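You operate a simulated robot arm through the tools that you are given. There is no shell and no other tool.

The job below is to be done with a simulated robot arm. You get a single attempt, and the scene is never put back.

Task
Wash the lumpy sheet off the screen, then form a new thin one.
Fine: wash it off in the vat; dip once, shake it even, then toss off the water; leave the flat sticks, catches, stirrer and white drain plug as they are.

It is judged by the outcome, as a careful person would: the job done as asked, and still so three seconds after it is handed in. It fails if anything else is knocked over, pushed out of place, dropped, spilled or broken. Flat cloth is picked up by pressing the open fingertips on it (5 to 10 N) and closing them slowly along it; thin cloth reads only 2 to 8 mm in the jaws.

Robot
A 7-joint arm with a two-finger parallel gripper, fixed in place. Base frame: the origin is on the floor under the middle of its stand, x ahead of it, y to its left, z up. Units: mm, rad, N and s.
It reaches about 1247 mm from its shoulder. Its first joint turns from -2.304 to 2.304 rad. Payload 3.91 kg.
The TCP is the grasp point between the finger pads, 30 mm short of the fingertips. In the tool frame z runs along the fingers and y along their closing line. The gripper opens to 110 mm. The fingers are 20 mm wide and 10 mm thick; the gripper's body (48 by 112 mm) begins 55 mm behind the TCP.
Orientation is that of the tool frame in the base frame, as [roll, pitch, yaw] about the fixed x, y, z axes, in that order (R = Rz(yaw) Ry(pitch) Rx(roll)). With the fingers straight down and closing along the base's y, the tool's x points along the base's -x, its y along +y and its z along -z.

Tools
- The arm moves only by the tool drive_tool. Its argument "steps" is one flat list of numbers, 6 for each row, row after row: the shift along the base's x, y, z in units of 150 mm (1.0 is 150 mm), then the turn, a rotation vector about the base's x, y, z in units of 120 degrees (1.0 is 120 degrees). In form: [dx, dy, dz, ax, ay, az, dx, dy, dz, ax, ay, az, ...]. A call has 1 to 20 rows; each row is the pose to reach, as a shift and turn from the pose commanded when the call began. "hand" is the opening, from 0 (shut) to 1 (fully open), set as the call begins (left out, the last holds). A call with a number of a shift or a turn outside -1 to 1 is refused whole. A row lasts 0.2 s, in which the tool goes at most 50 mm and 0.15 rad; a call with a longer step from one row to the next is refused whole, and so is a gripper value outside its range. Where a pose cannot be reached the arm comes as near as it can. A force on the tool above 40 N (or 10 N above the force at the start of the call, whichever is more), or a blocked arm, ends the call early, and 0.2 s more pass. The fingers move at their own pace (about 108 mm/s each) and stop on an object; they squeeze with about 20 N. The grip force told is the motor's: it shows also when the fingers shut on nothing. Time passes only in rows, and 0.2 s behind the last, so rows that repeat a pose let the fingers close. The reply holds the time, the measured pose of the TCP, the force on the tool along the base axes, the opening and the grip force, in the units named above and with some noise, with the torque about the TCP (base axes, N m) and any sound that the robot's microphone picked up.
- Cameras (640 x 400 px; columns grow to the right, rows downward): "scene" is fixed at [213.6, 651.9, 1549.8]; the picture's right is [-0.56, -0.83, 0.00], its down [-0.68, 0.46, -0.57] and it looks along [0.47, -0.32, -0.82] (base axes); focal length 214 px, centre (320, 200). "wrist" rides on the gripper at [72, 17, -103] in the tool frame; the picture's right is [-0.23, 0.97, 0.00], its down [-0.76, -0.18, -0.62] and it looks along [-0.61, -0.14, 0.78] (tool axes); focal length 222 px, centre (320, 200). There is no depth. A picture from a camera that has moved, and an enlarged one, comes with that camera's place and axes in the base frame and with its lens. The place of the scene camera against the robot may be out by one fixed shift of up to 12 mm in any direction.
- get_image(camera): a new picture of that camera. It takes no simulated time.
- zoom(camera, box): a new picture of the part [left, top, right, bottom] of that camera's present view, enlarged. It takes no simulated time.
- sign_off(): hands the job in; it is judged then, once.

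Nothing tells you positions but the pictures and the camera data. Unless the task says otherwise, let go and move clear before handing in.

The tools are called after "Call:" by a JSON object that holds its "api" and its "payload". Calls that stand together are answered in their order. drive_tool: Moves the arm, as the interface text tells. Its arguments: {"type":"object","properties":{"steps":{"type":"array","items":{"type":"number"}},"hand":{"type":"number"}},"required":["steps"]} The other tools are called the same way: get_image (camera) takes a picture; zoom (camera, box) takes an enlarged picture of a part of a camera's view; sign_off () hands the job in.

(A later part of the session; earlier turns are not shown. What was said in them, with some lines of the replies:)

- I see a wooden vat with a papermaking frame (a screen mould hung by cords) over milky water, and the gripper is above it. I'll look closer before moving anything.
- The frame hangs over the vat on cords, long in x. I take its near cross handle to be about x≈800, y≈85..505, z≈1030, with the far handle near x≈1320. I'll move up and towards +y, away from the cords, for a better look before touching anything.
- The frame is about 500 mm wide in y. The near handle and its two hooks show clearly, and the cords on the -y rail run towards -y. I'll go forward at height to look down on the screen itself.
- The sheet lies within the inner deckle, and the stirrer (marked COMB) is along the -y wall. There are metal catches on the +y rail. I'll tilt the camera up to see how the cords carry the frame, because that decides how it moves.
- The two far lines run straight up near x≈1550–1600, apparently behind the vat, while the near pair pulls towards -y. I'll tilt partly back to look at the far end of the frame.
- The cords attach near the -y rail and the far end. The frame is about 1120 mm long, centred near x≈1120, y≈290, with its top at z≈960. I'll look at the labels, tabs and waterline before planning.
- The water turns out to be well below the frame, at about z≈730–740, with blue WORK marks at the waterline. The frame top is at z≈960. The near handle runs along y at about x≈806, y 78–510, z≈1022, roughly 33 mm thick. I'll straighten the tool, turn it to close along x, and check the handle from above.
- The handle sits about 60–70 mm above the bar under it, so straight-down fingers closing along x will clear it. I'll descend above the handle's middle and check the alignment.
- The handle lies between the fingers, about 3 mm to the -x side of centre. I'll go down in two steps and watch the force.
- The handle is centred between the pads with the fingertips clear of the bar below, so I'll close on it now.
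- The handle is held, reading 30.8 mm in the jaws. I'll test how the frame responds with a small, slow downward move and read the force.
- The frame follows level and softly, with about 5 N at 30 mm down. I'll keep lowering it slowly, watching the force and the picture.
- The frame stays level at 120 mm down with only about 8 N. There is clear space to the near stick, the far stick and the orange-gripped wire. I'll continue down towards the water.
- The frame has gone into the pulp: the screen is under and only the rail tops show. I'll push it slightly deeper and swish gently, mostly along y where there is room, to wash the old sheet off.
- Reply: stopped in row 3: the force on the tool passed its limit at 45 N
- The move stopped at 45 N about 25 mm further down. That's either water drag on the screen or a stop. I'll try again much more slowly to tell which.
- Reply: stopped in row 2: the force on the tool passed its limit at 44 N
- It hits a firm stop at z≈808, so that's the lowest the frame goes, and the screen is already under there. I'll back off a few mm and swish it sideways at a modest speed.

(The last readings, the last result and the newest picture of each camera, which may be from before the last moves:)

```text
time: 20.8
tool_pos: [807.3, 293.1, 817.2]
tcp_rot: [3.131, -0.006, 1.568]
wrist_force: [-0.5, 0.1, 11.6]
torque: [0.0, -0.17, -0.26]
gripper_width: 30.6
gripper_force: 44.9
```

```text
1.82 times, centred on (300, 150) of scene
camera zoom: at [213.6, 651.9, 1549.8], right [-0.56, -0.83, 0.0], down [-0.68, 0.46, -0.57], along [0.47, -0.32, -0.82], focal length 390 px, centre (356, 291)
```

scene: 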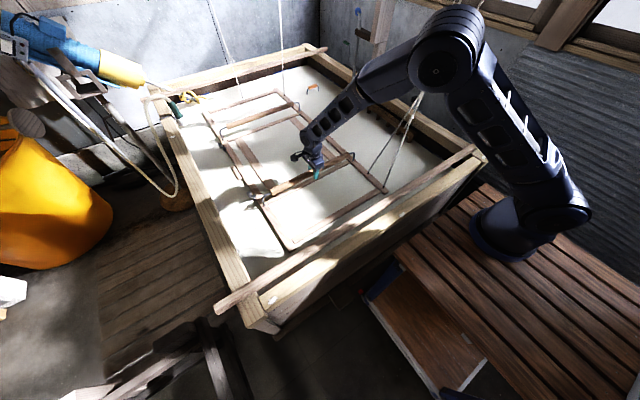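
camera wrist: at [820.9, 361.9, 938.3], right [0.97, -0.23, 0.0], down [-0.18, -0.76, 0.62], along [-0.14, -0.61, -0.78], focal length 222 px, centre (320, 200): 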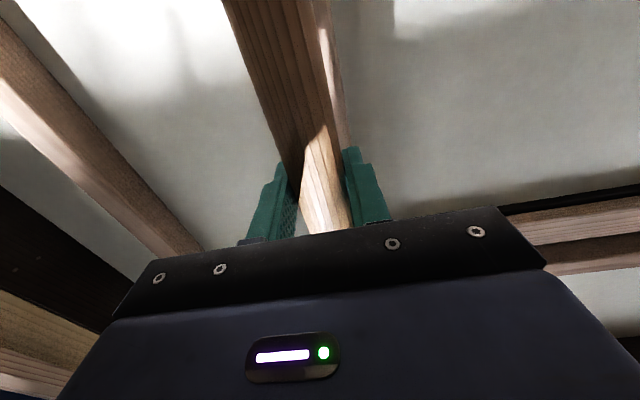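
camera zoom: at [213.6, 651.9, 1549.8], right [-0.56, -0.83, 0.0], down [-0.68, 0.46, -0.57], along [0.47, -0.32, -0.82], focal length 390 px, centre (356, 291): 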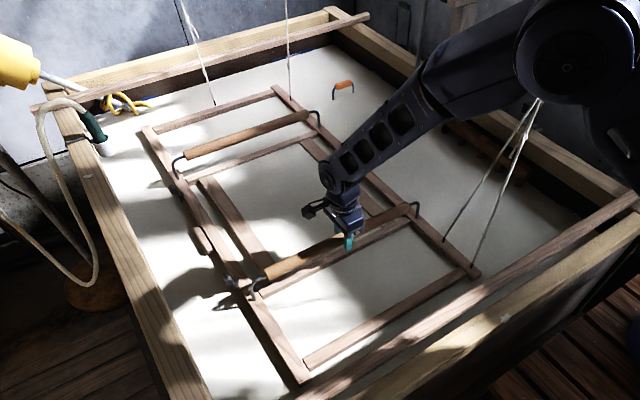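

Swishing works without trouble. I'll do a longer wash with small x motion and gentle bobbing, keeping the screen under, then lift and look.

Call:
{"api": "drive_tool", "payload": {"steps": [0, -0.15, 0, 0, 0, 0, 0.05, -0.3, 0.03, 0, 0, 0, 0.1, -0.15, 0.05, 0, 0, 0, 0.05, 0.05, 0.02, 0, 0, 0, 0, 0.25, 0, 0, 0, 0, -0.05, 0.1, 0.03, 0, 0, 0, -0.1, -0.1, 0.05, 0, 0, 0, -0.05, -0.3, 0.02, 0, 0, 0, 0, -0.12, 0, 0, 0, 0, 0.05, 0.08, 0.03, 0, 0, 0, 0.1, 0.25, 0.05, 0, 0, 0, 0.05, 0.05, 0.02, 0, 0, 0, 0, -0.15, 0, 0, 0, 0, -0.05, -0.3, 0.03, 0, 0, 0, -0.1, -0.12, 0.05, 0, 0, 0, -0.05, 0.08, 0.02, 0, 0, 0, 0, 0.25, 0, 0, 0, 0, 0, 0.1, 0, 0, 0, 0, 0, 0, 0, 0, 0, 0, 0, 0, 0, 0, 0, 0]}}

Call:
{"api": "zoom", "payload": {"camera": "scene", "box": [160, 40, 440, 260]}}

```text
time: 25.0
tool_pos: [809.2, 289.3, 818.4]
tcp_rot: [3.132, -0.004, 1.57]
wrist_force: [-0.4, -0.3, 11.2]
torque: [0.11, -0.03, -0.2]
gripper_width: 30.6
gripper_force: 45.2
```

```text
1.82 times, centred on (300, 150) of scene
camera zoom: at [213.6, 651.9, 1549.8], right [-0.56, -0.83, 0.0], down [-0.68, 0.46, -0.57], along [0.47, -0.32, -0.82], focal length 390 px, centre (356, 291)
```

zoom: 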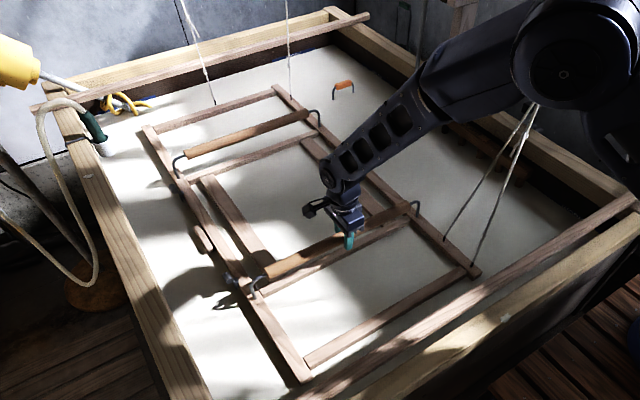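

That should have washed it. I'll lift slowly clear of the water and inspect the screen.

Call:
{"api": "drive_tool", "payload": {"steps": [0, 0, 0.08, 0, 0, 0, 0, 0, 0.16, 0, 0, 0, 0, 0, 0.24, 0, 0, 0, 0, 0, 0.34, 0, 0, 0, 0, 0, 0.44, 0, 0, 0, 0, 0, 0.54, 0, 0, 0, 0, 0, 0.64, 0, 0, 0, 0, 0, 0.74, 0, 0, 0, 0, 0, 0.74, 0, 0, 0]}}

Call:
{"api": "zoom", "payload": {"camera": "scene", "box": [200, 50, 400, 200]}}

Call:
{"api": "get_image", "payload": {"camera": "wrist"}}

```text
time: 27.0
tool_pos: [808.1, 292.6, 929.6]
tcp_rot: [3.131, -0.004, 1.571]
wrist_force: [-0.1, -0.5, 9.0]
torque: [-0.01, -0.02, 0.01]
gripper_width: 30.7
gripper_force: 45.6
```

```text
2.67 times, centred on (300, 125) of scene
camera zoom: at [213.6, 651.9, 1549.8], right [-0.56, -0.83, 0.0], down [-0.68, 0.46, -0.57], along [0.47, -0.32, -0.82], focal length 572 px, centre (373, 400)
```

zoom: 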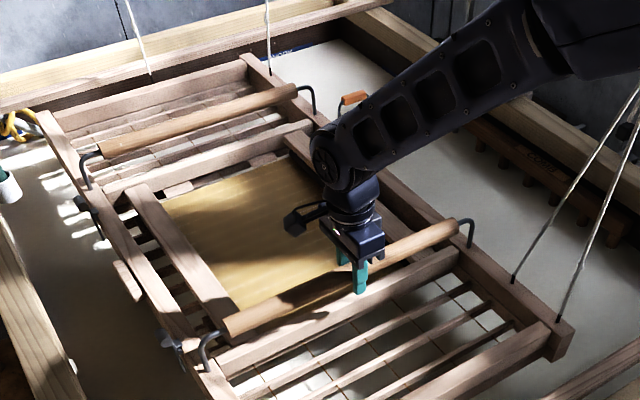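

```text
taken
camera wrist: at [825.4, 364.8, 1034.0], right [0.97, -0.23, 0.01], down [-0.18, -0.76, 0.62], along [-0.13, -0.6, -0.79], focal length 222 px, centre (320, 200)
```

wrist: 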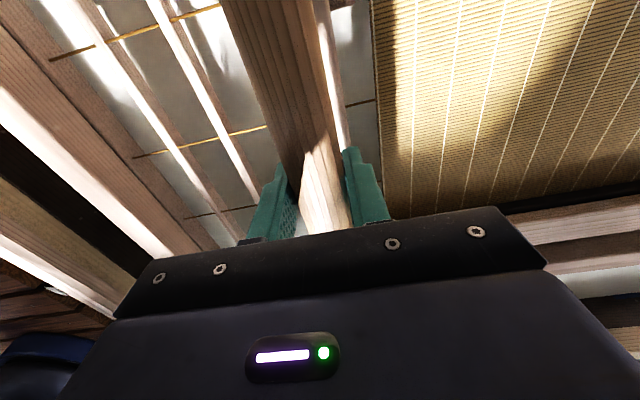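

The screen came up as clean bamboo, with no sheet on it. I'll check for leftovers, including the part hidden by the gripper.

Call:
{"api": "zoom", "payload": {"camera": "scene", "box": [240, 90, 340, 160]}}

Call:
{"api": "zoom", "payload": {"camera": "wrist", "box": [360, 0, 640, 220]}}

Call:
{"api": "get_image", "payload": {"camera": "scene"}}

```text
5.71 times, centred on (290, 125) of scene
camera zoom: at [213.6, 651.9, 1549.8], right [-0.56, -0.83, 0.0], down [-0.68, 0.46, -0.57], along [0.47, -0.32, -0.82], focal length 1226 px, centre (491, 629)
```

zoom: 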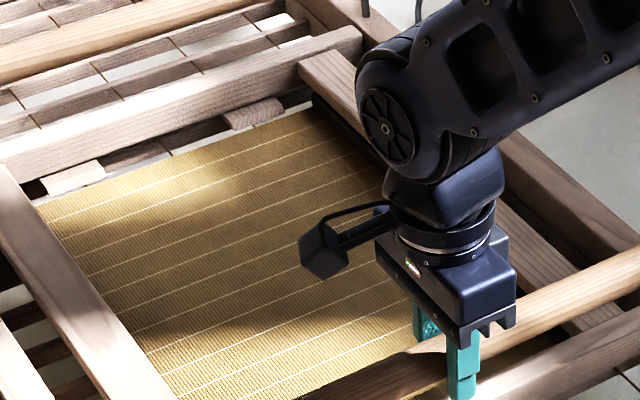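

```text
1.82 times, centred on (500, 110) of wrist
camera zoom: at [825.4, 364.8, 1034.0], right [0.97, -0.23, 0.01], down [-0.18, -0.76, 0.62], along [-0.13, -0.6, -0.79], focal length 404 px, centre (-7, 364)
```

zoom: 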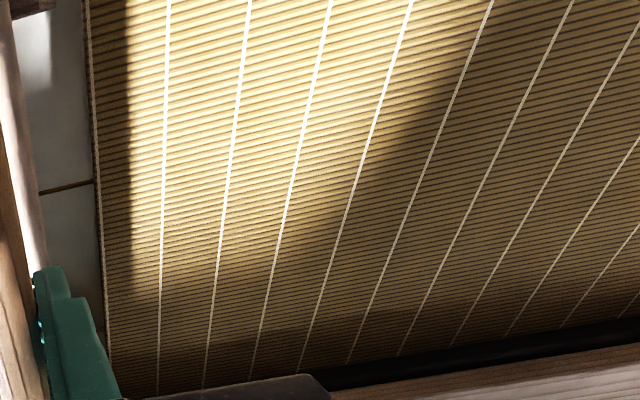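

```text
taken
```

scene: 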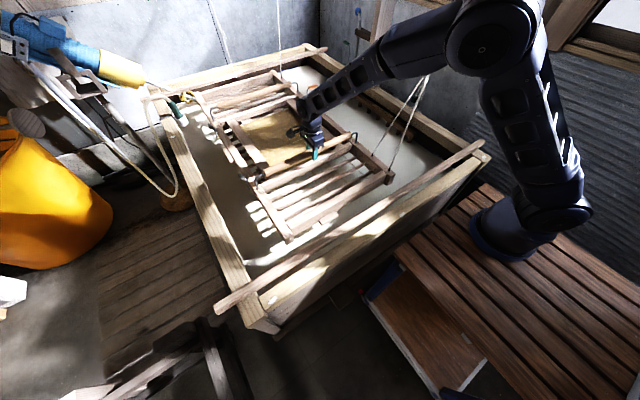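

The screen is fully clean. Before the single dip I want to know how the frame tilts, for tossing off the water later. I'll test that now while it's empty, lifting higher and rolling the tool slightly about x.

Call:
{"api": "drive_tool", "payload": {"steps": [0, 0, 0.15, 0, 0, 0, 0, 0, 0.3, 0, 0, 0, 0, 0, 0.45, 0, 0, 0, 0, 0, 0.6, 0, 0, 0, 0, 0, 0.6, 0.05, 0, 0, 0, 0, 0.6, 0.1, 0, 0, 0, 0, 0.6, 0.1, 0, 0]}}

Call:
{"api": "zoom", "payload": {"camera": "scene", "box": [200, 50, 420, 240]}}

Call:
{"api": "get_image", "payload": {"camera": "wrist"}}

```text
time: 28.6
tool_pos: [808.0, 291.7, 1018.2]
tcp_rot: [3.131, -0.215, 1.57]
wrist_force: [-1.1, -0.6, 4.5]
torque: [-1.35, 0.02, 0.03]
gripper_width: 30.6
gripper_force: 45.3
```

```text
2.11 times, centred on (310, 145) of scene
camera zoom: at [213.6, 651.9, 1549.8], right [-0.56, -0.83, 0.0], down [-0.68, 0.46, -0.57], along [0.47, -0.32, -0.82], focal length 452 px, centre (341, 316)
```

zoom: 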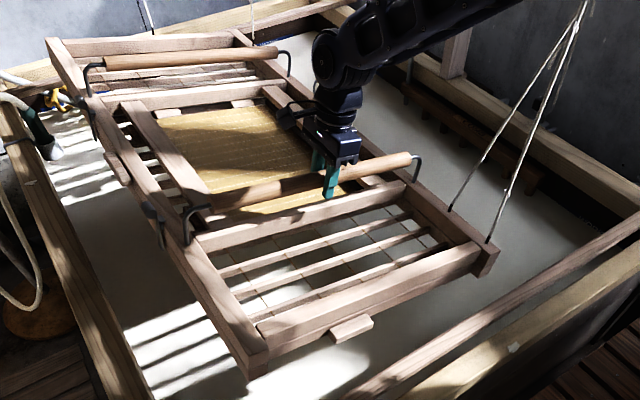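

```text
taken
camera wrist: at [824.8, 340.7, 1135.5], right [0.97, -0.22, -0.04], down [-0.18, -0.88, 0.44], along [-0.13, -0.43, -0.89], focal length 222 px, centre (320, 200)
```

wrist: 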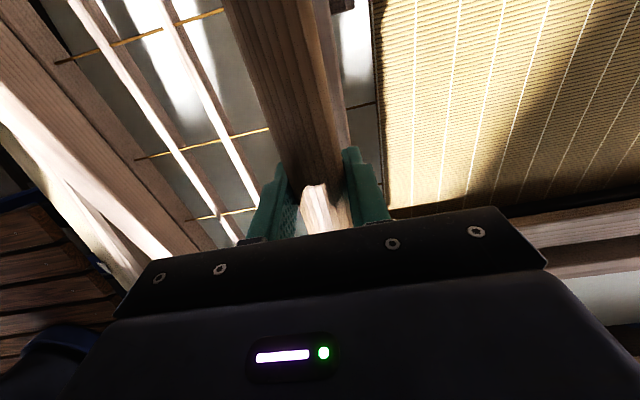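

The frame rolls cleanly with the tool: about 12° at 1.35 N m, raising the +y side. That gives me a way to toss the water. I'll level it and bring it down to just above the surface, ready for the one dip.

Call:
{"api": "drive_tool", "payload": {"steps": [0, 0, 0, -0.05, 0, 0, 0, 0, -0.1, -0.1, 0, 0, 0, 0, -0.25, -0.1, 0, 0, 0, 0, -0.4, -0.1, 0, 0, 0, 0, -0.55, -0.1, 0, 0, 0, 0, -0.7, -0.1, 0, 0, 0, 0, -0.7, -0.1, 0, 0]}}

Call:
{"api": "zoom", "payload": {"camera": "scene", "box": [160, 40, 440, 260]}}

```text
time: 30.2
tool_pos: [807.9, 293.1, 912.3]
tcp_rot: [3.131, -0.005, 1.57]
wrist_force: [0.0, -0.8, 9.1]
torque: [0.1, 0.1, 0.1]
gripper_width: 30.6
gripper_force: 44.7
```

```text
1.82 times, centred on (300, 150) of scene
camera zoom: at [213.6, 651.9, 1549.8], right [-0.56, -0.83, 0.0], down [-0.68, 0.46, -0.57], along [0.47, -0.32, -0.82], focal length 390 px, centre (356, 291)
```

zoom: 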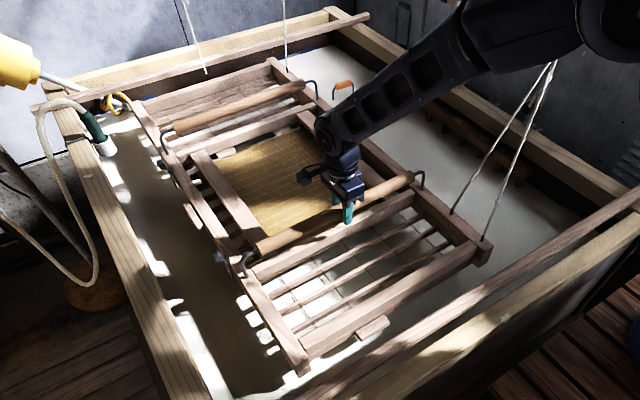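

It's level and hanging just above the pulp. Now the one dip: down, a short hold, up level, then straight into gentle side-to-side shaking while the water is still on the screen.

Call:
{"api": "drive_tool", "payload": {"steps": [0, 0, -0.12, 0, 0, 0, 0, 0, -0.24, 0, 0, 0, 0, 0, -0.36, 0, 0, 0, 0, 0, -0.48, 0, 0, 0, 0, 0, -0.6, 0, 0, 0, 0, 0, -0.6, 0, 0, 0, 0, 0, -0.6, 0, 0, 0, 0, 0, -0.5, 0, 0, 0, 0, 0, -0.37, 0, 0, 0, 0, 0, -0.23, 0, 0, 0, 0, 0, -0.08, 0, 0, 0, 0, 0, 0.07, 0, 0, 0, 0, 0, 0.15, 0, 0, 0, 0, 0.12, 0.15, 0, 0, 0, 0, 0.2, 0.15, 0, 0, 0, 0, 0.04, 0.15, 0, 0, 0, 0, -0.15, 0.15, 0, 0, 0, 0, -0.2, 0.15, 0, 0, 0, 0, 0, 0.15, 0, 0, 0]}}

Call:
{"api": "zoom", "payload": {"camera": "scene", "box": [220, 70, 380, 190]}}

Call:
{"api": "zoom", "payload": {"camera": "wrist", "box": [320, 0, 640, 220]}}

```text
time: 34.2
tool_pos: [807.9, 288.1, 935.7]
tcp_rot: [3.132, -0.004, 1.57]
wrist_force: [1.0, -2.5, 3.5]
torque: [0.0, 0.11, 0.77]
gripper_width: 30.5
gripper_force: 44.8
```

```text
3.33 times, centred on (300, 130) of scene
camera zoom: at [213.6, 651.9, 1549.8], right [-0.56, -0.83, 0.0], down [-0.68, 0.46, -0.57], along [0.47, -0.32, -0.82], focal length 715 px, centre (387, 433)
```

zoom: 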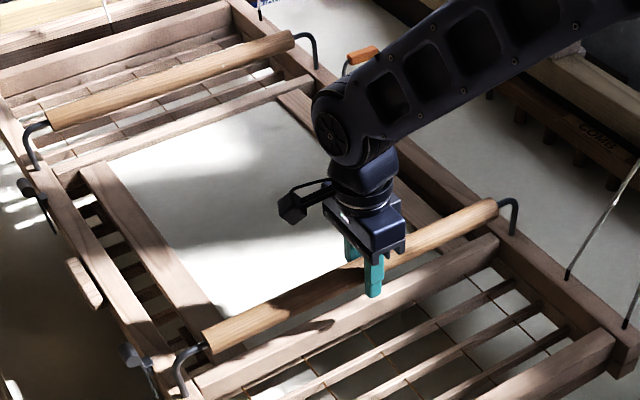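

```text
1.82 times, centred on (480, 110) of wrist
camera zoom: at [823.6, 360.2, 1039.9], right [0.97, -0.23, 0.01], down [-0.18, -0.76, 0.62], along [-0.13, -0.6, -0.79], focal length 404 px, centre (29, 364)
```

zoom: 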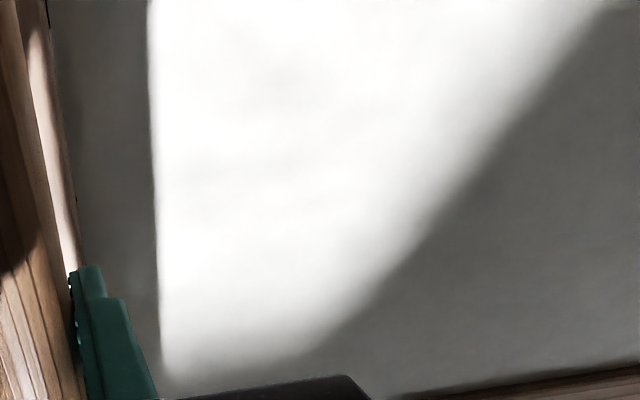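

The screen now carries a layer of pulp and water; the load reads about 5 N more, and the surface is slightly streaky. I'll keep shaking evenly along y, then x.

Call:
{"api": "drive_tool", "payload": {"steps": [0, 0.2, 0, 0, 0, 0, 0, 0, 0, 0, 0, 0, 0, -0.2, 0, 0, 0, 0, 0, 0, 0, 0, 0, 0, 0, 0.2, 0, 0, 0, 0, 0, 0, 0, 0, 0, 0, 0, -0.2, 0, 0, 0, 0, 0, 0, 0, 0, 0, 0, 0.13, 0, 0, 0, 0, 0, 0, 0, 0, 0, 0, 0, -0.13, 0, 0, 0, 0, 0, 0, 0, 0, 0, 0, 0, 0.13, 0, 0, 0, 0, 0, 0, 0, 0, 0, 0, 0, -0.13, 0, 0, 0, 0, 0, 0, 0, 0, 0, 0, 0, 0, 0.2, 0, 0, 0, 0, 0, 0, 0, 0, 0, 0, 0, -0.2, 0, 0, 0, 0, 0, 0, 0, 0, 0, 0]}}

Call:
{"api": "zoom", "payload": {"camera": "scene", "box": [220, 70, 380, 190]}}

Call:
{"api": "zoom", "payload": {"camera": "wrist", "box": [320, 0, 640, 220]}}

```text
time: 38.4
tool_pos: [805.9, 291.4, 934.3]
tcp_rot: [3.13, -0.003, 1.571]
wrist_force: [0.7, -2.0, 5.3]
torque: [0.07, 0.07, 0.73]
gripper_width: 30.7
gripper_force: 45.4
```

```text
3.33 times, centred on (300, 130) of scene
camera zoom: at [213.6, 651.9, 1549.8], right [-0.56, -0.83, 0.0], down [-0.68, 0.46, -0.57], along [0.47, -0.32, -0.82], focal length 715 px, centre (387, 433)
```

zoom: 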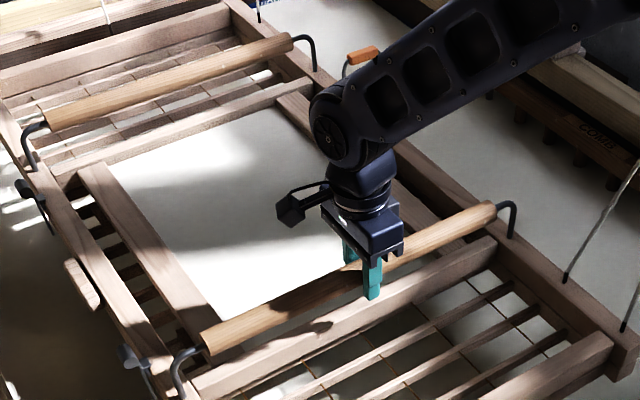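

```text
1.82 times, centred on (480, 110) of wrist
camera zoom: at [822.7, 363.4, 1038.2], right [0.97, -0.23, 0.01], down [-0.18, -0.76, 0.62], along [-0.13, -0.6, -0.79], focal length 404 px, centre (29, 364)
```

zoom: 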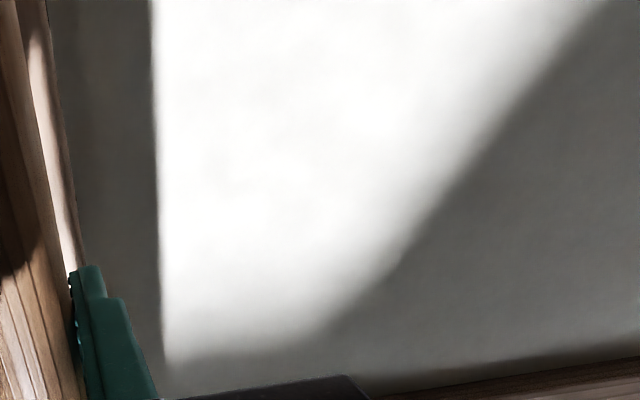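

The layer is evening out and slowly draining; the load is down from about 5.5 N to 3.6 N. I'll finish with a little more shaking, lift a bit, and tilt the +y side up about 21° so the leftover water runs off the -y edge into the vat, then level it.

Call:
{"api": "drive_tool", "payload": {"steps": [0, 0.2, 0, 0, 0, 0, 0, 0, 0, 0, 0, 0, 0, -0.2, 0, 0, 0, 0, 0, 0, 0, 0, 0, 0, 0.13, 0, 0, 0, 0, 0, 0, 0, 0, 0, 0, 0, -0.13, 0, 0, 0, 0, 0, 0, 0, 0.05, 0, 0, 0, 0, 0, 0.18, 0, 0, 0, 0, 0, 0.32, 0, 0, 0, 0, 0, 0.45, 0, 0, 0, 0, 0, 0.5, 0.06, 0, 0, 0, 0, 0.5, 0.125, 0, 0, 0, 0, 0.5, 0.18, 0, 0, 0, 0, 0.5, 0.18, 0, 0, 0, 0, 0.5, 0.18, 0, 0]}}

Call:
{"api": "zoom", "payload": {"camera": "scene", "box": [200, 50, 420, 240]}}

Call:
{"api": "zoom", "payload": {"camera": "wrist", "box": [320, 0, 640, 220]}}

```text
time: 41.8
tool_pos: [805.3, 291.6, 1012.0]
tcp_rot: [3.13, -0.382, 1.57]
wrist_force: [0.6, -0.6, 4.4]
torque: [-1.32, -0.16, 0.16]
gripper_width: 30.5
gripper_force: 45.1
```

```text
2.11 times, centred on (310, 145) of scene
camera zoom: at [213.6, 651.9, 1549.8], right [-0.56, -0.83, 0.0], down [-0.68, 0.46, -0.57], along [0.47, -0.32, -0.82], focal length 452 px, centre (341, 316)
```

zoom: 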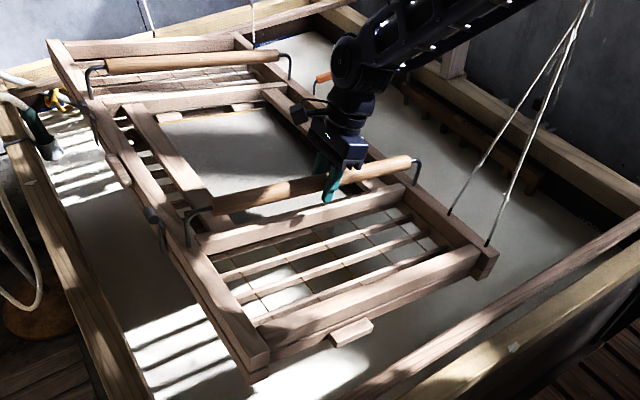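

```text
1.82 times, centred on (480, 110) of wrist
camera zoom: at [823.2, 320.4, 1134.7], right [0.97, -0.21, -0.08], down [-0.18, -0.94, 0.29], along [-0.13, -0.27, -0.95], focal length 404 px, centre (29, 364)
```

zoom: 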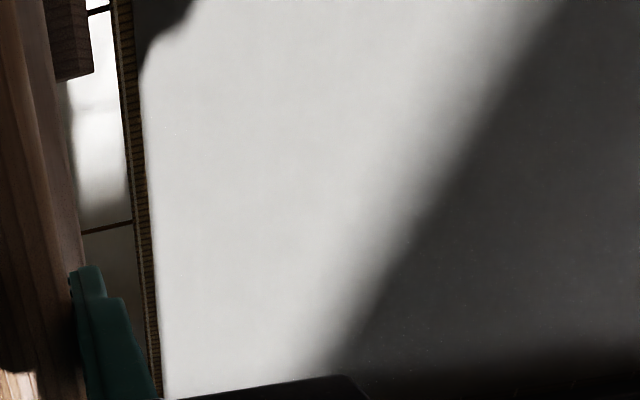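

The frame tilted to about 12–13°, with the handle slipping slightly in the pads beyond that. The load is back to the empty value, so the free water has gone, and the sheet looks smooth and matte. I see small white dots on the forearm, so I'll check those and then level the frame gently.

Call:
{"api": "zoom", "payload": {"camera": "scene", "box": [300, 30, 440, 140]}}

Call:
{"api": "drive_tool", "payload": {"steps": [0, 0, 0, -0.03, 0, 0, 0, 0, 0, -0.06, 0, 0, 0, 0, 0, -0.09, 0, 0, 0, 0, 0, -0.1, 0, 0, 0, 0, 0, -0.1, 0, 0]}}

Call:
{"api": "zoom", "payload": {"camera": "scene", "box": [200, 50, 420, 240]}}

Call:
{"api": "get_image", "payload": {"camera": "wrist"}}

```text
3.64 times, centred on (370, 85) of scene
camera zoom: at [213.6, 651.9, 1549.8], right [-0.56, -0.83, 0.0], down [-0.68, 0.46, -0.57], along [0.47, -0.32, -0.82], focal length 780 px, centre (138, 618)
```

zoom: 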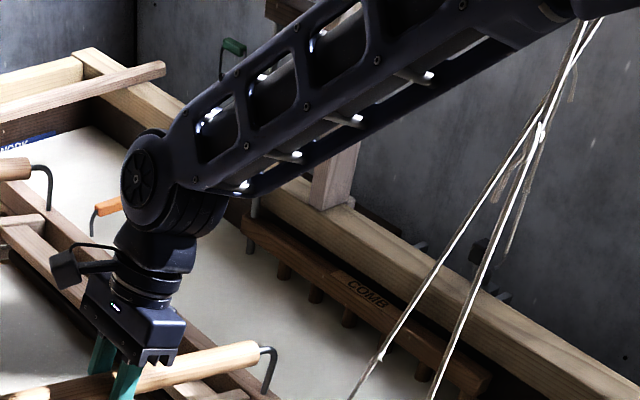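

```text
time: 43.0
tool_pos: [804.7, 290.3, 1009.6]
tcp_rot: [3.132, -0.175, 1.57]
wrist_force: [0.2, -0.2, 4.1]
torque: [0.07, 0.17, 0.1]
gripper_width: 30.9
gripper_force: 44.5
```

```text
2.11 times, centred on (310, 145) of scene
camera zoom: at [213.6, 651.9, 1549.8], right [-0.56, -0.83, 0.0], down [-0.68, 0.46, -0.57], along [0.47, -0.32, -0.82], focal length 452 px, centre (341, 316)
```

zoom: 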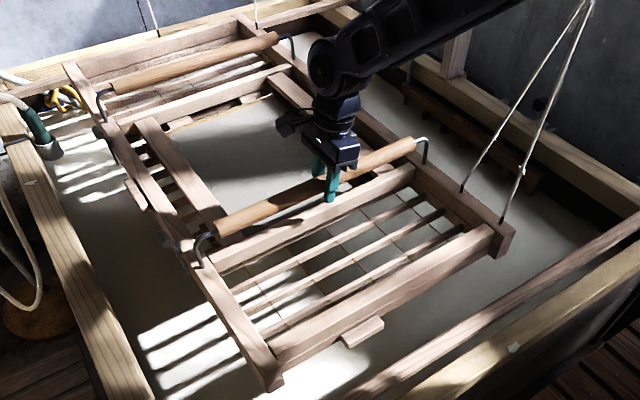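

```text
taken
camera wrist: at [822.5, 345.3, 1124.6], right [0.97, -0.23, -0.03], down [-0.18, -0.86, 0.48], along [-0.13, -0.46, -0.88], focal length 222 px, centre (320, 200)
```

wrist: 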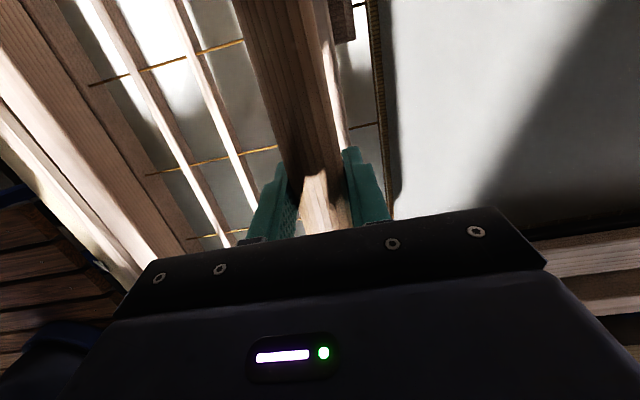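

The dots were only sun glints. The frame is level again with almost no torque. I'll look closely at the new sheet for evenness and for any standing water.

Call:
{"api": "zoom", "payload": {"camera": "scene", "box": [230, 80, 350, 165]}}

Call:
{"api": "zoom", "payload": {"camera": "wrist", "box": [340, 0, 640, 220]}}

Call:
{"api": "get_image", "payload": {"camera": "scene"}}

```text
4.71 times, centred on (290, 122) of scene
camera zoom: at [213.6, 651.9, 1549.8], right [-0.56, -0.83, 0.0], down [-0.68, 0.46, -0.57], along [0.47, -0.32, -0.82], focal length 1009 px, centre (461, 565)
```

zoom: 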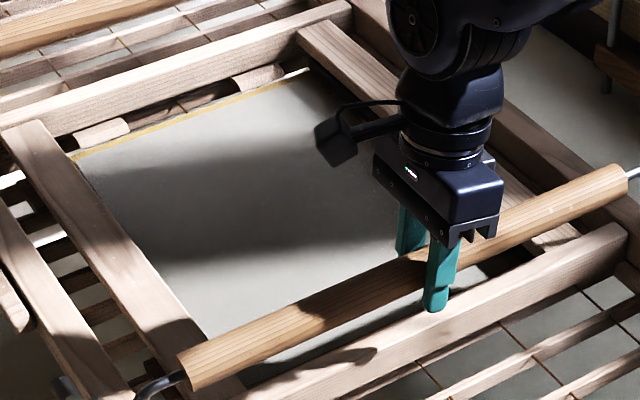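

```text
1.82 times, centred on (490, 110) of wrist
camera zoom: at [822.5, 345.3, 1124.6], right [0.97, -0.23, -0.03], down [-0.18, -0.86, 0.48], along [-0.13, -0.46, -0.88], focal length 404 px, centre (11, 364)
```

zoom: 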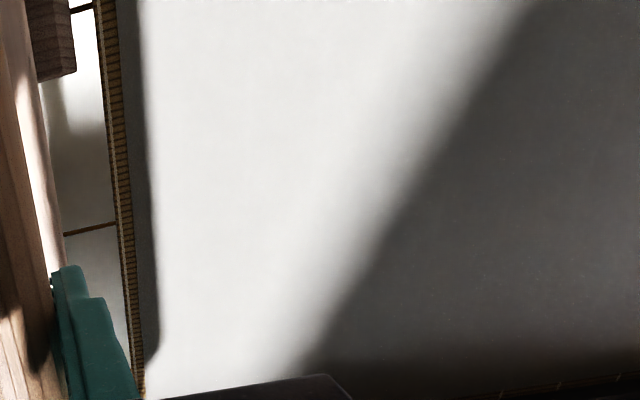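

```text
taken
```

scene: 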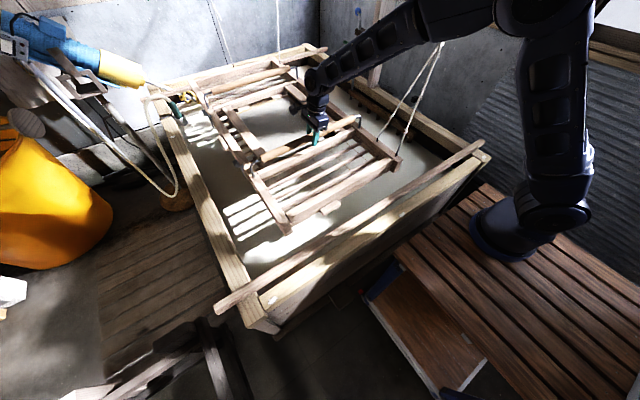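

The new sheet is smooth and even across the whole screen, and its gold border shows again, so the free water is off. I'll raise the frame slowly back to its resting height, so it won't jump when released.

Call:
{"api": "drive_tool", "payload": {"steps": [0, 0, 0.02, 0, 0, 0, 0, 0, 0.04, 0, 0, 0, 0, 0, 0.06, 0, 0, 0, 0, 0, 0.08, 0, 0, 0, 0, 0, 0.08, 0, 0, 0]}}

```text
time: 44.2
tool_pos: [804.1, 291.4, 1022.8]
tcp_rot: [3.13, -0.173, 1.572]
wrist_force: [-1.5, -0.7, -3.6]
torque: [0.11, -0.01, 0.28]
gripper_width: 30.7
gripper_force: 44.8
```

The force changes sign here: the frame is at its natural height, with a slight lift load of about -3.6 N. I'll ease down 4 mm to balance it, then open the fingers gently.

Call:
{"api": "drive_tool", "payload": {"steps": [0, 0, -0.01, 0, 0, 0, 0, 0, -0.02, 0, 0, 0, 0, 0, -0.02, 0, 0, 0, 0, 0, -0.02, 0, 0, 0]}}

```text
time: 45.2
tool_pos: [807.7, 291.1, 1021.0]
tcp_rot: [3.132, -0.173, 1.57]
wrist_force: [0.3, 0.6, 5.0]
torque: [0.16, -0.27, 0.06]
gripper_width: 30.6
gripper_force: 45.3
```

Call:
{"api": "drive_tool", "payload": {"steps": [0, 0, 0.006, 0, 0, 0, 0, 0, 0.012, 0, 0, 0, 0, 0, 0.012, 0, 0, 0, 0, 0, 0.012, 0, 0, 0]}}

```text
time: 46.2
tool_pos: [807.4, 291.7, 1021.9]
tcp_rot: [3.13, -0.173, 1.571]
wrist_force: [-0.9, -0.3, 4.7]
torque: [0.05, 0.12, 0.13]
gripper_width: 30.5
gripper_force: 44.8
```

Call:
{"api": "drive_tool", "payload": {"steps": [0, 0, 0.004, 0, 0, 0, 0, 0, 0.004, 0, 0, 0, 0, 0, 0.004, 0, 0, 0]}}

```text
time: 47.0
tool_pos: [807.0, 290.9, 1021.7]
tcp_rot: [3.131, -0.172, 1.569]
wrist_force: [-0.6, -1.1, 4.0]
torque: [0.13, -0.04, 0.12]
gripper_width: 30.8
gripper_force: 44.9
```

It's within about a millimetre of its upper rest, with only around 4 N of preload. I'll open the hand now.

Call:
{"api": "drive_tool", "payload": {"steps": [0, 0, 0, 0, 0, 0, 0, 0, 0, 0, 0, 0, 0, 0, 0, 0, 0, 0, 0, 0, 0, 0, 0, 0], "hand": 0.8}}

Call:
{"api": "zoom", "payload": {"camera": "scene", "box": [200, 50, 420, 240]}}

Call:
{"api": "zoom", "payload": {"camera": "wrist", "box": [160, 0, 540, 260]}}

```text
time: 48.0
tool_pos: [806.5, 292.1, 1022.5]
tcp_rot: [3.131, -0.173, 1.571]
wrist_force: [0.6, 0.2, 0.1]
torque: [0.01, -0.01, 0.01]
gripper_width: 88.0
gripper_force: 0.0
```

```text
2.11 times, centred on (310, 145) of scene
camera zoom: at [213.6, 651.9, 1549.8], right [-0.56, -0.83, 0.0], down [-0.68, 0.46, -0.57], along [0.47, -0.32, -0.82], focal length 452 px, centre (341, 316)
```

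zoom: 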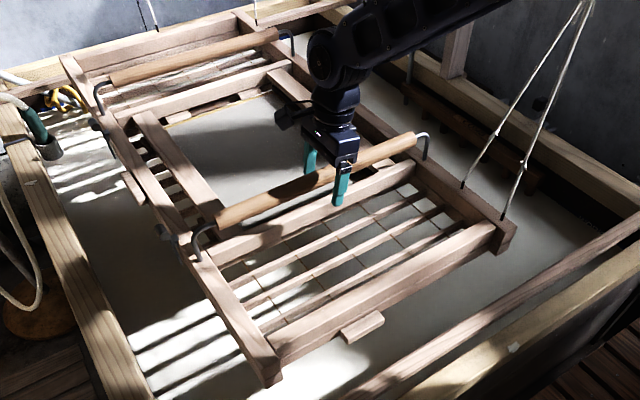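

```text
1.54 times, centred on (350, 130) of wrist
camera zoom: at [823.9, 345.0, 1136.5], right [0.97, -0.23, -0.03], down [-0.18, -0.86, 0.48], along [-0.13, -0.46, -0.88], focal length 342 px, centre (274, 308)
```

zoom: 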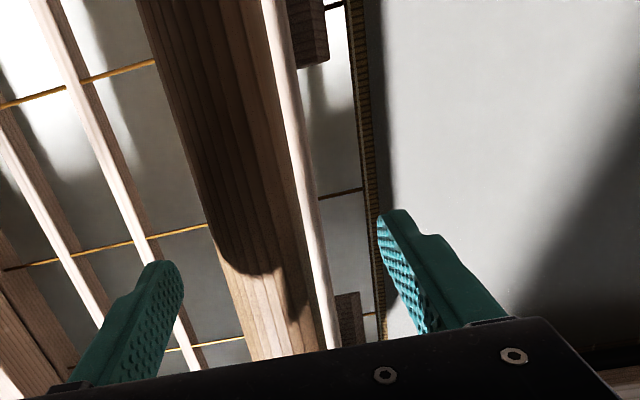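

The hand is open and the frame sits back at its original height and place. I'll retreat straight up, clear of the handle and cords.

Call:
{"api": "drive_tool", "payload": {"steps": [0, 0, 0.1, 0, 0, 0, 0, 0, 0.3, 0, 0, 0, 0, 0, 0.55, 0, 0, 0, 0, 0, 0.8, 0, 0, 0, 0, 0, 1, 0, 0, 0]}}

Call:
{"api": "drive_tool", "payload": {"steps": [0, 0, 0.25, -0.03, 0, 0, 0, 0, 0.5, -0.06, 0, 0, 0, 0, 0.75, -0.083, 0, 0, 0, 0, 1, -0.083, 0, 0]}}

Call:
{"api": "get_image", "payload": {"camera": "wrist"}}

Call:
{"api": "get_image", "payload": {"camera": "scene"}}

Call:
{"api": "zoom", "payload": {"camera": "scene", "box": [200, 60, 380, 190]}}

```text
time: 49.2
tool_pos: [807.4, 292.4, 1172.4]
tcp_rot: [3.134, -0.171, 1.572]
wrist_force: [1.1, -0.6, -0.2]
torque: [-0.03, -0.01, 0.04]
gripper_width: 88.2
gripper_force: 0.1
```

```text
time: 50.2
tool_pos: [806.3, 293.2, 1321.8]
tcp_rot: [3.132, 0.002, 1.571]
wrist_force: [0.7, 0.7, -0.1]
torque: [-0.01, 0.03, 0.0]
gripper_width: 88.2
gripper_force: 0.1
```

```text
taken
camera wrist: at [823.6, 365.5, 1425.5], right [0.97, -0.23, 0.01], down [-0.18, -0.76, 0.62], along [-0.13, -0.61, -0.78], focal length 222 px, centre (320, 200)
```

wrist: 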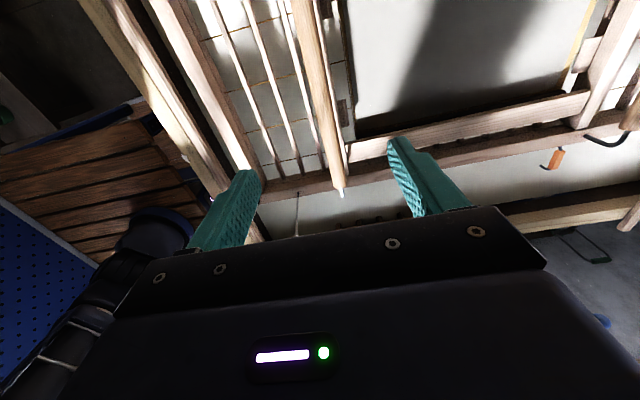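

```text
taken
```

scene: 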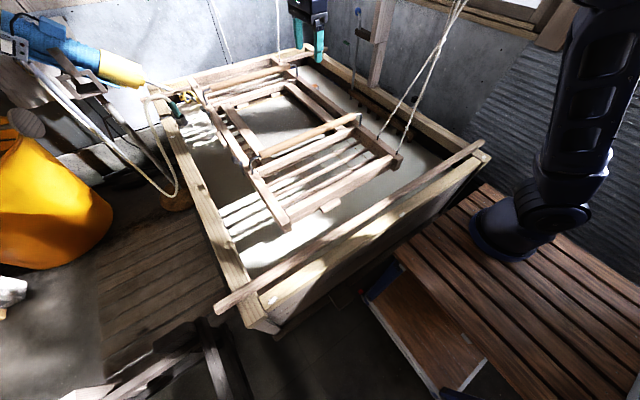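

```text
3.08 times, centred on (290, 125) of scene
camera zoom: at [213.6, 651.9, 1549.8], right [-0.56, -0.83, 0.0], down [-0.68, 0.46, -0.57], along [0.47, -0.32, -0.82], focal length 660 px, centre (412, 431)
```

zoom: 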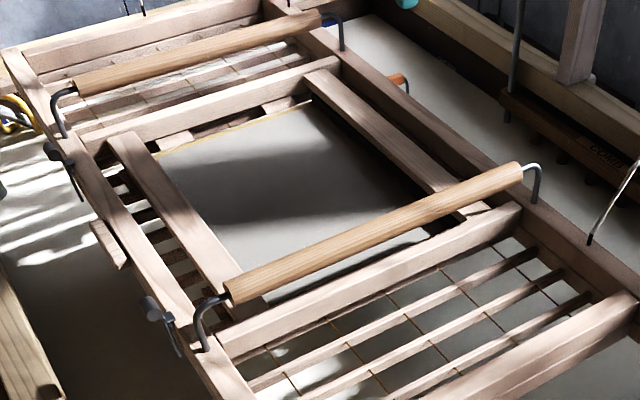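

Call:
{"api": "zoom", "payload": {"camera": "scene", "box": [340, 90, 500, 200]}}

Call:
{"api": "zoom", "payload": {"camera": "scene", "box": [160, 80, 260, 180]}}

Call:
{"api": "zoom", "payload": {"camera": "scene", "box": [200, 190, 360, 320]}}

Call:
{"api": "zoom", "payload": {"camera": "wrist", "box": [320, 0, 640, 200]}}

```text
3.64 times, centred on (420, 145) of scene
camera zoom: at [213.6, 651.9, 1549.8], right [-0.56, -0.83, 0.0], down [-0.68, 0.46, -0.57], along [0.47, -0.32, -0.82], focal length 780 px, centre (-44, 400)
```

zoom: 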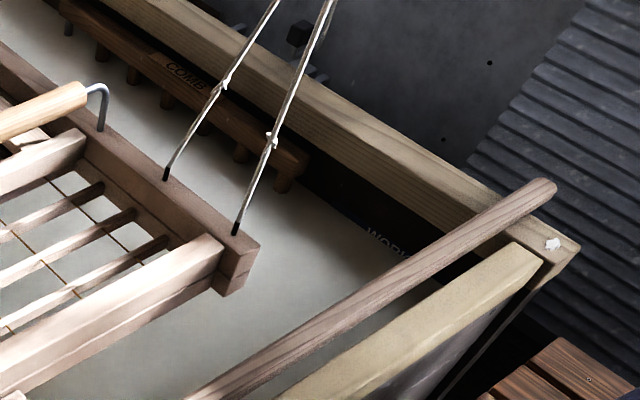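

```text
4.00 times, centred on (210, 130) of scene
camera zoom: at [213.6, 651.9, 1549.8], right [-0.56, -0.83, 0.0], down [-0.68, 0.46, -0.57], along [0.47, -0.32, -0.82], focal length 858 px, centre (760, 480)
```

zoom: 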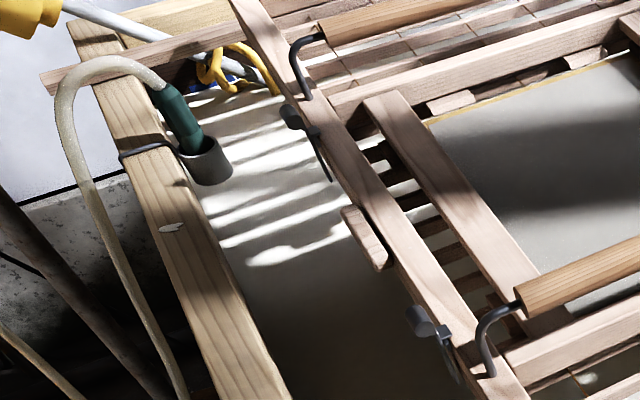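

```text
3.08 times, centred on (280, 255) of scene
camera zoom: at [213.6, 651.9, 1549.8], right [-0.56, -0.83, 0.0], down [-0.68, 0.46, -0.57], along [0.47, -0.32, -0.82], focal length 660 px, centre (443, 31)
```

zoom: 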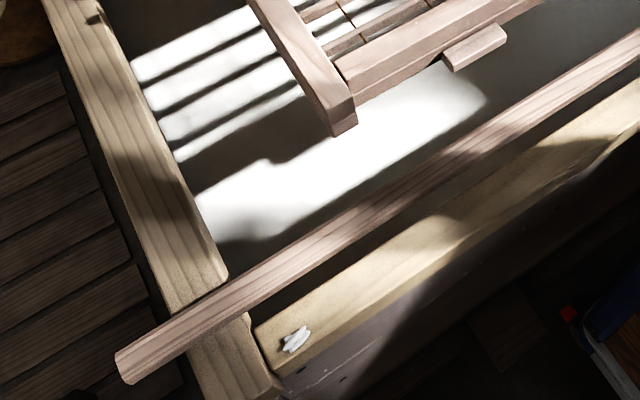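

```text
2.00 times, centred on (480, 100) of wrist
camera zoom: at [823.6, 365.5, 1425.5], right [0.97, -0.23, 0.01], down [-0.18, -0.76, 0.62], along [-0.13, -0.61, -0.78], focal length 444 px, centre (0, 400)
```

zoom: 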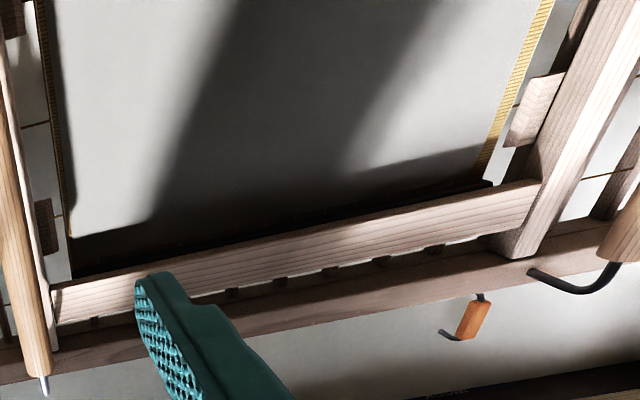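

The new sheet is thin, even and drained, and the frame hangs still in its original place. The sticks, catches, comb and everything else look the same as at the start, and the hand is empty and well clear, so I'm handing the job in.

Call:
{"api": "sign_off", "payload": {}}

```text
The job is handed in.
```

The lumpy sheet is washed off and the screen now carries a new thin, even one. I've handed the job in.

- **Wash:** I lowered the frame into the vat and swished it. It came up as bare bamboo with no leftovers in view.
- **Dip and shake:** I dipped it once for about a second, then shook it side to side and lengthwise while the water was still on it. The streaks evened out.
- **Toss:** I tilted the frame about 12° so the remaining water ran off the -y edge into the vat. I had aimed for about 21°, but the handle slipped a little in the grip. The load still dropped back to about its empty reading, and the sheet looked matte with no standing water.

While pushing the frame down for the wash, I twice hit a firm stop at about 45 N, so I did the washing and the dip just above that depth.

The frame is back at its resting height, and the gripper is open and well clear. In the last pictures the sticks, catches and comb stirrer looked as they did at the start. I never identified the white drain plug for certain; the gripper touched only the near handle.
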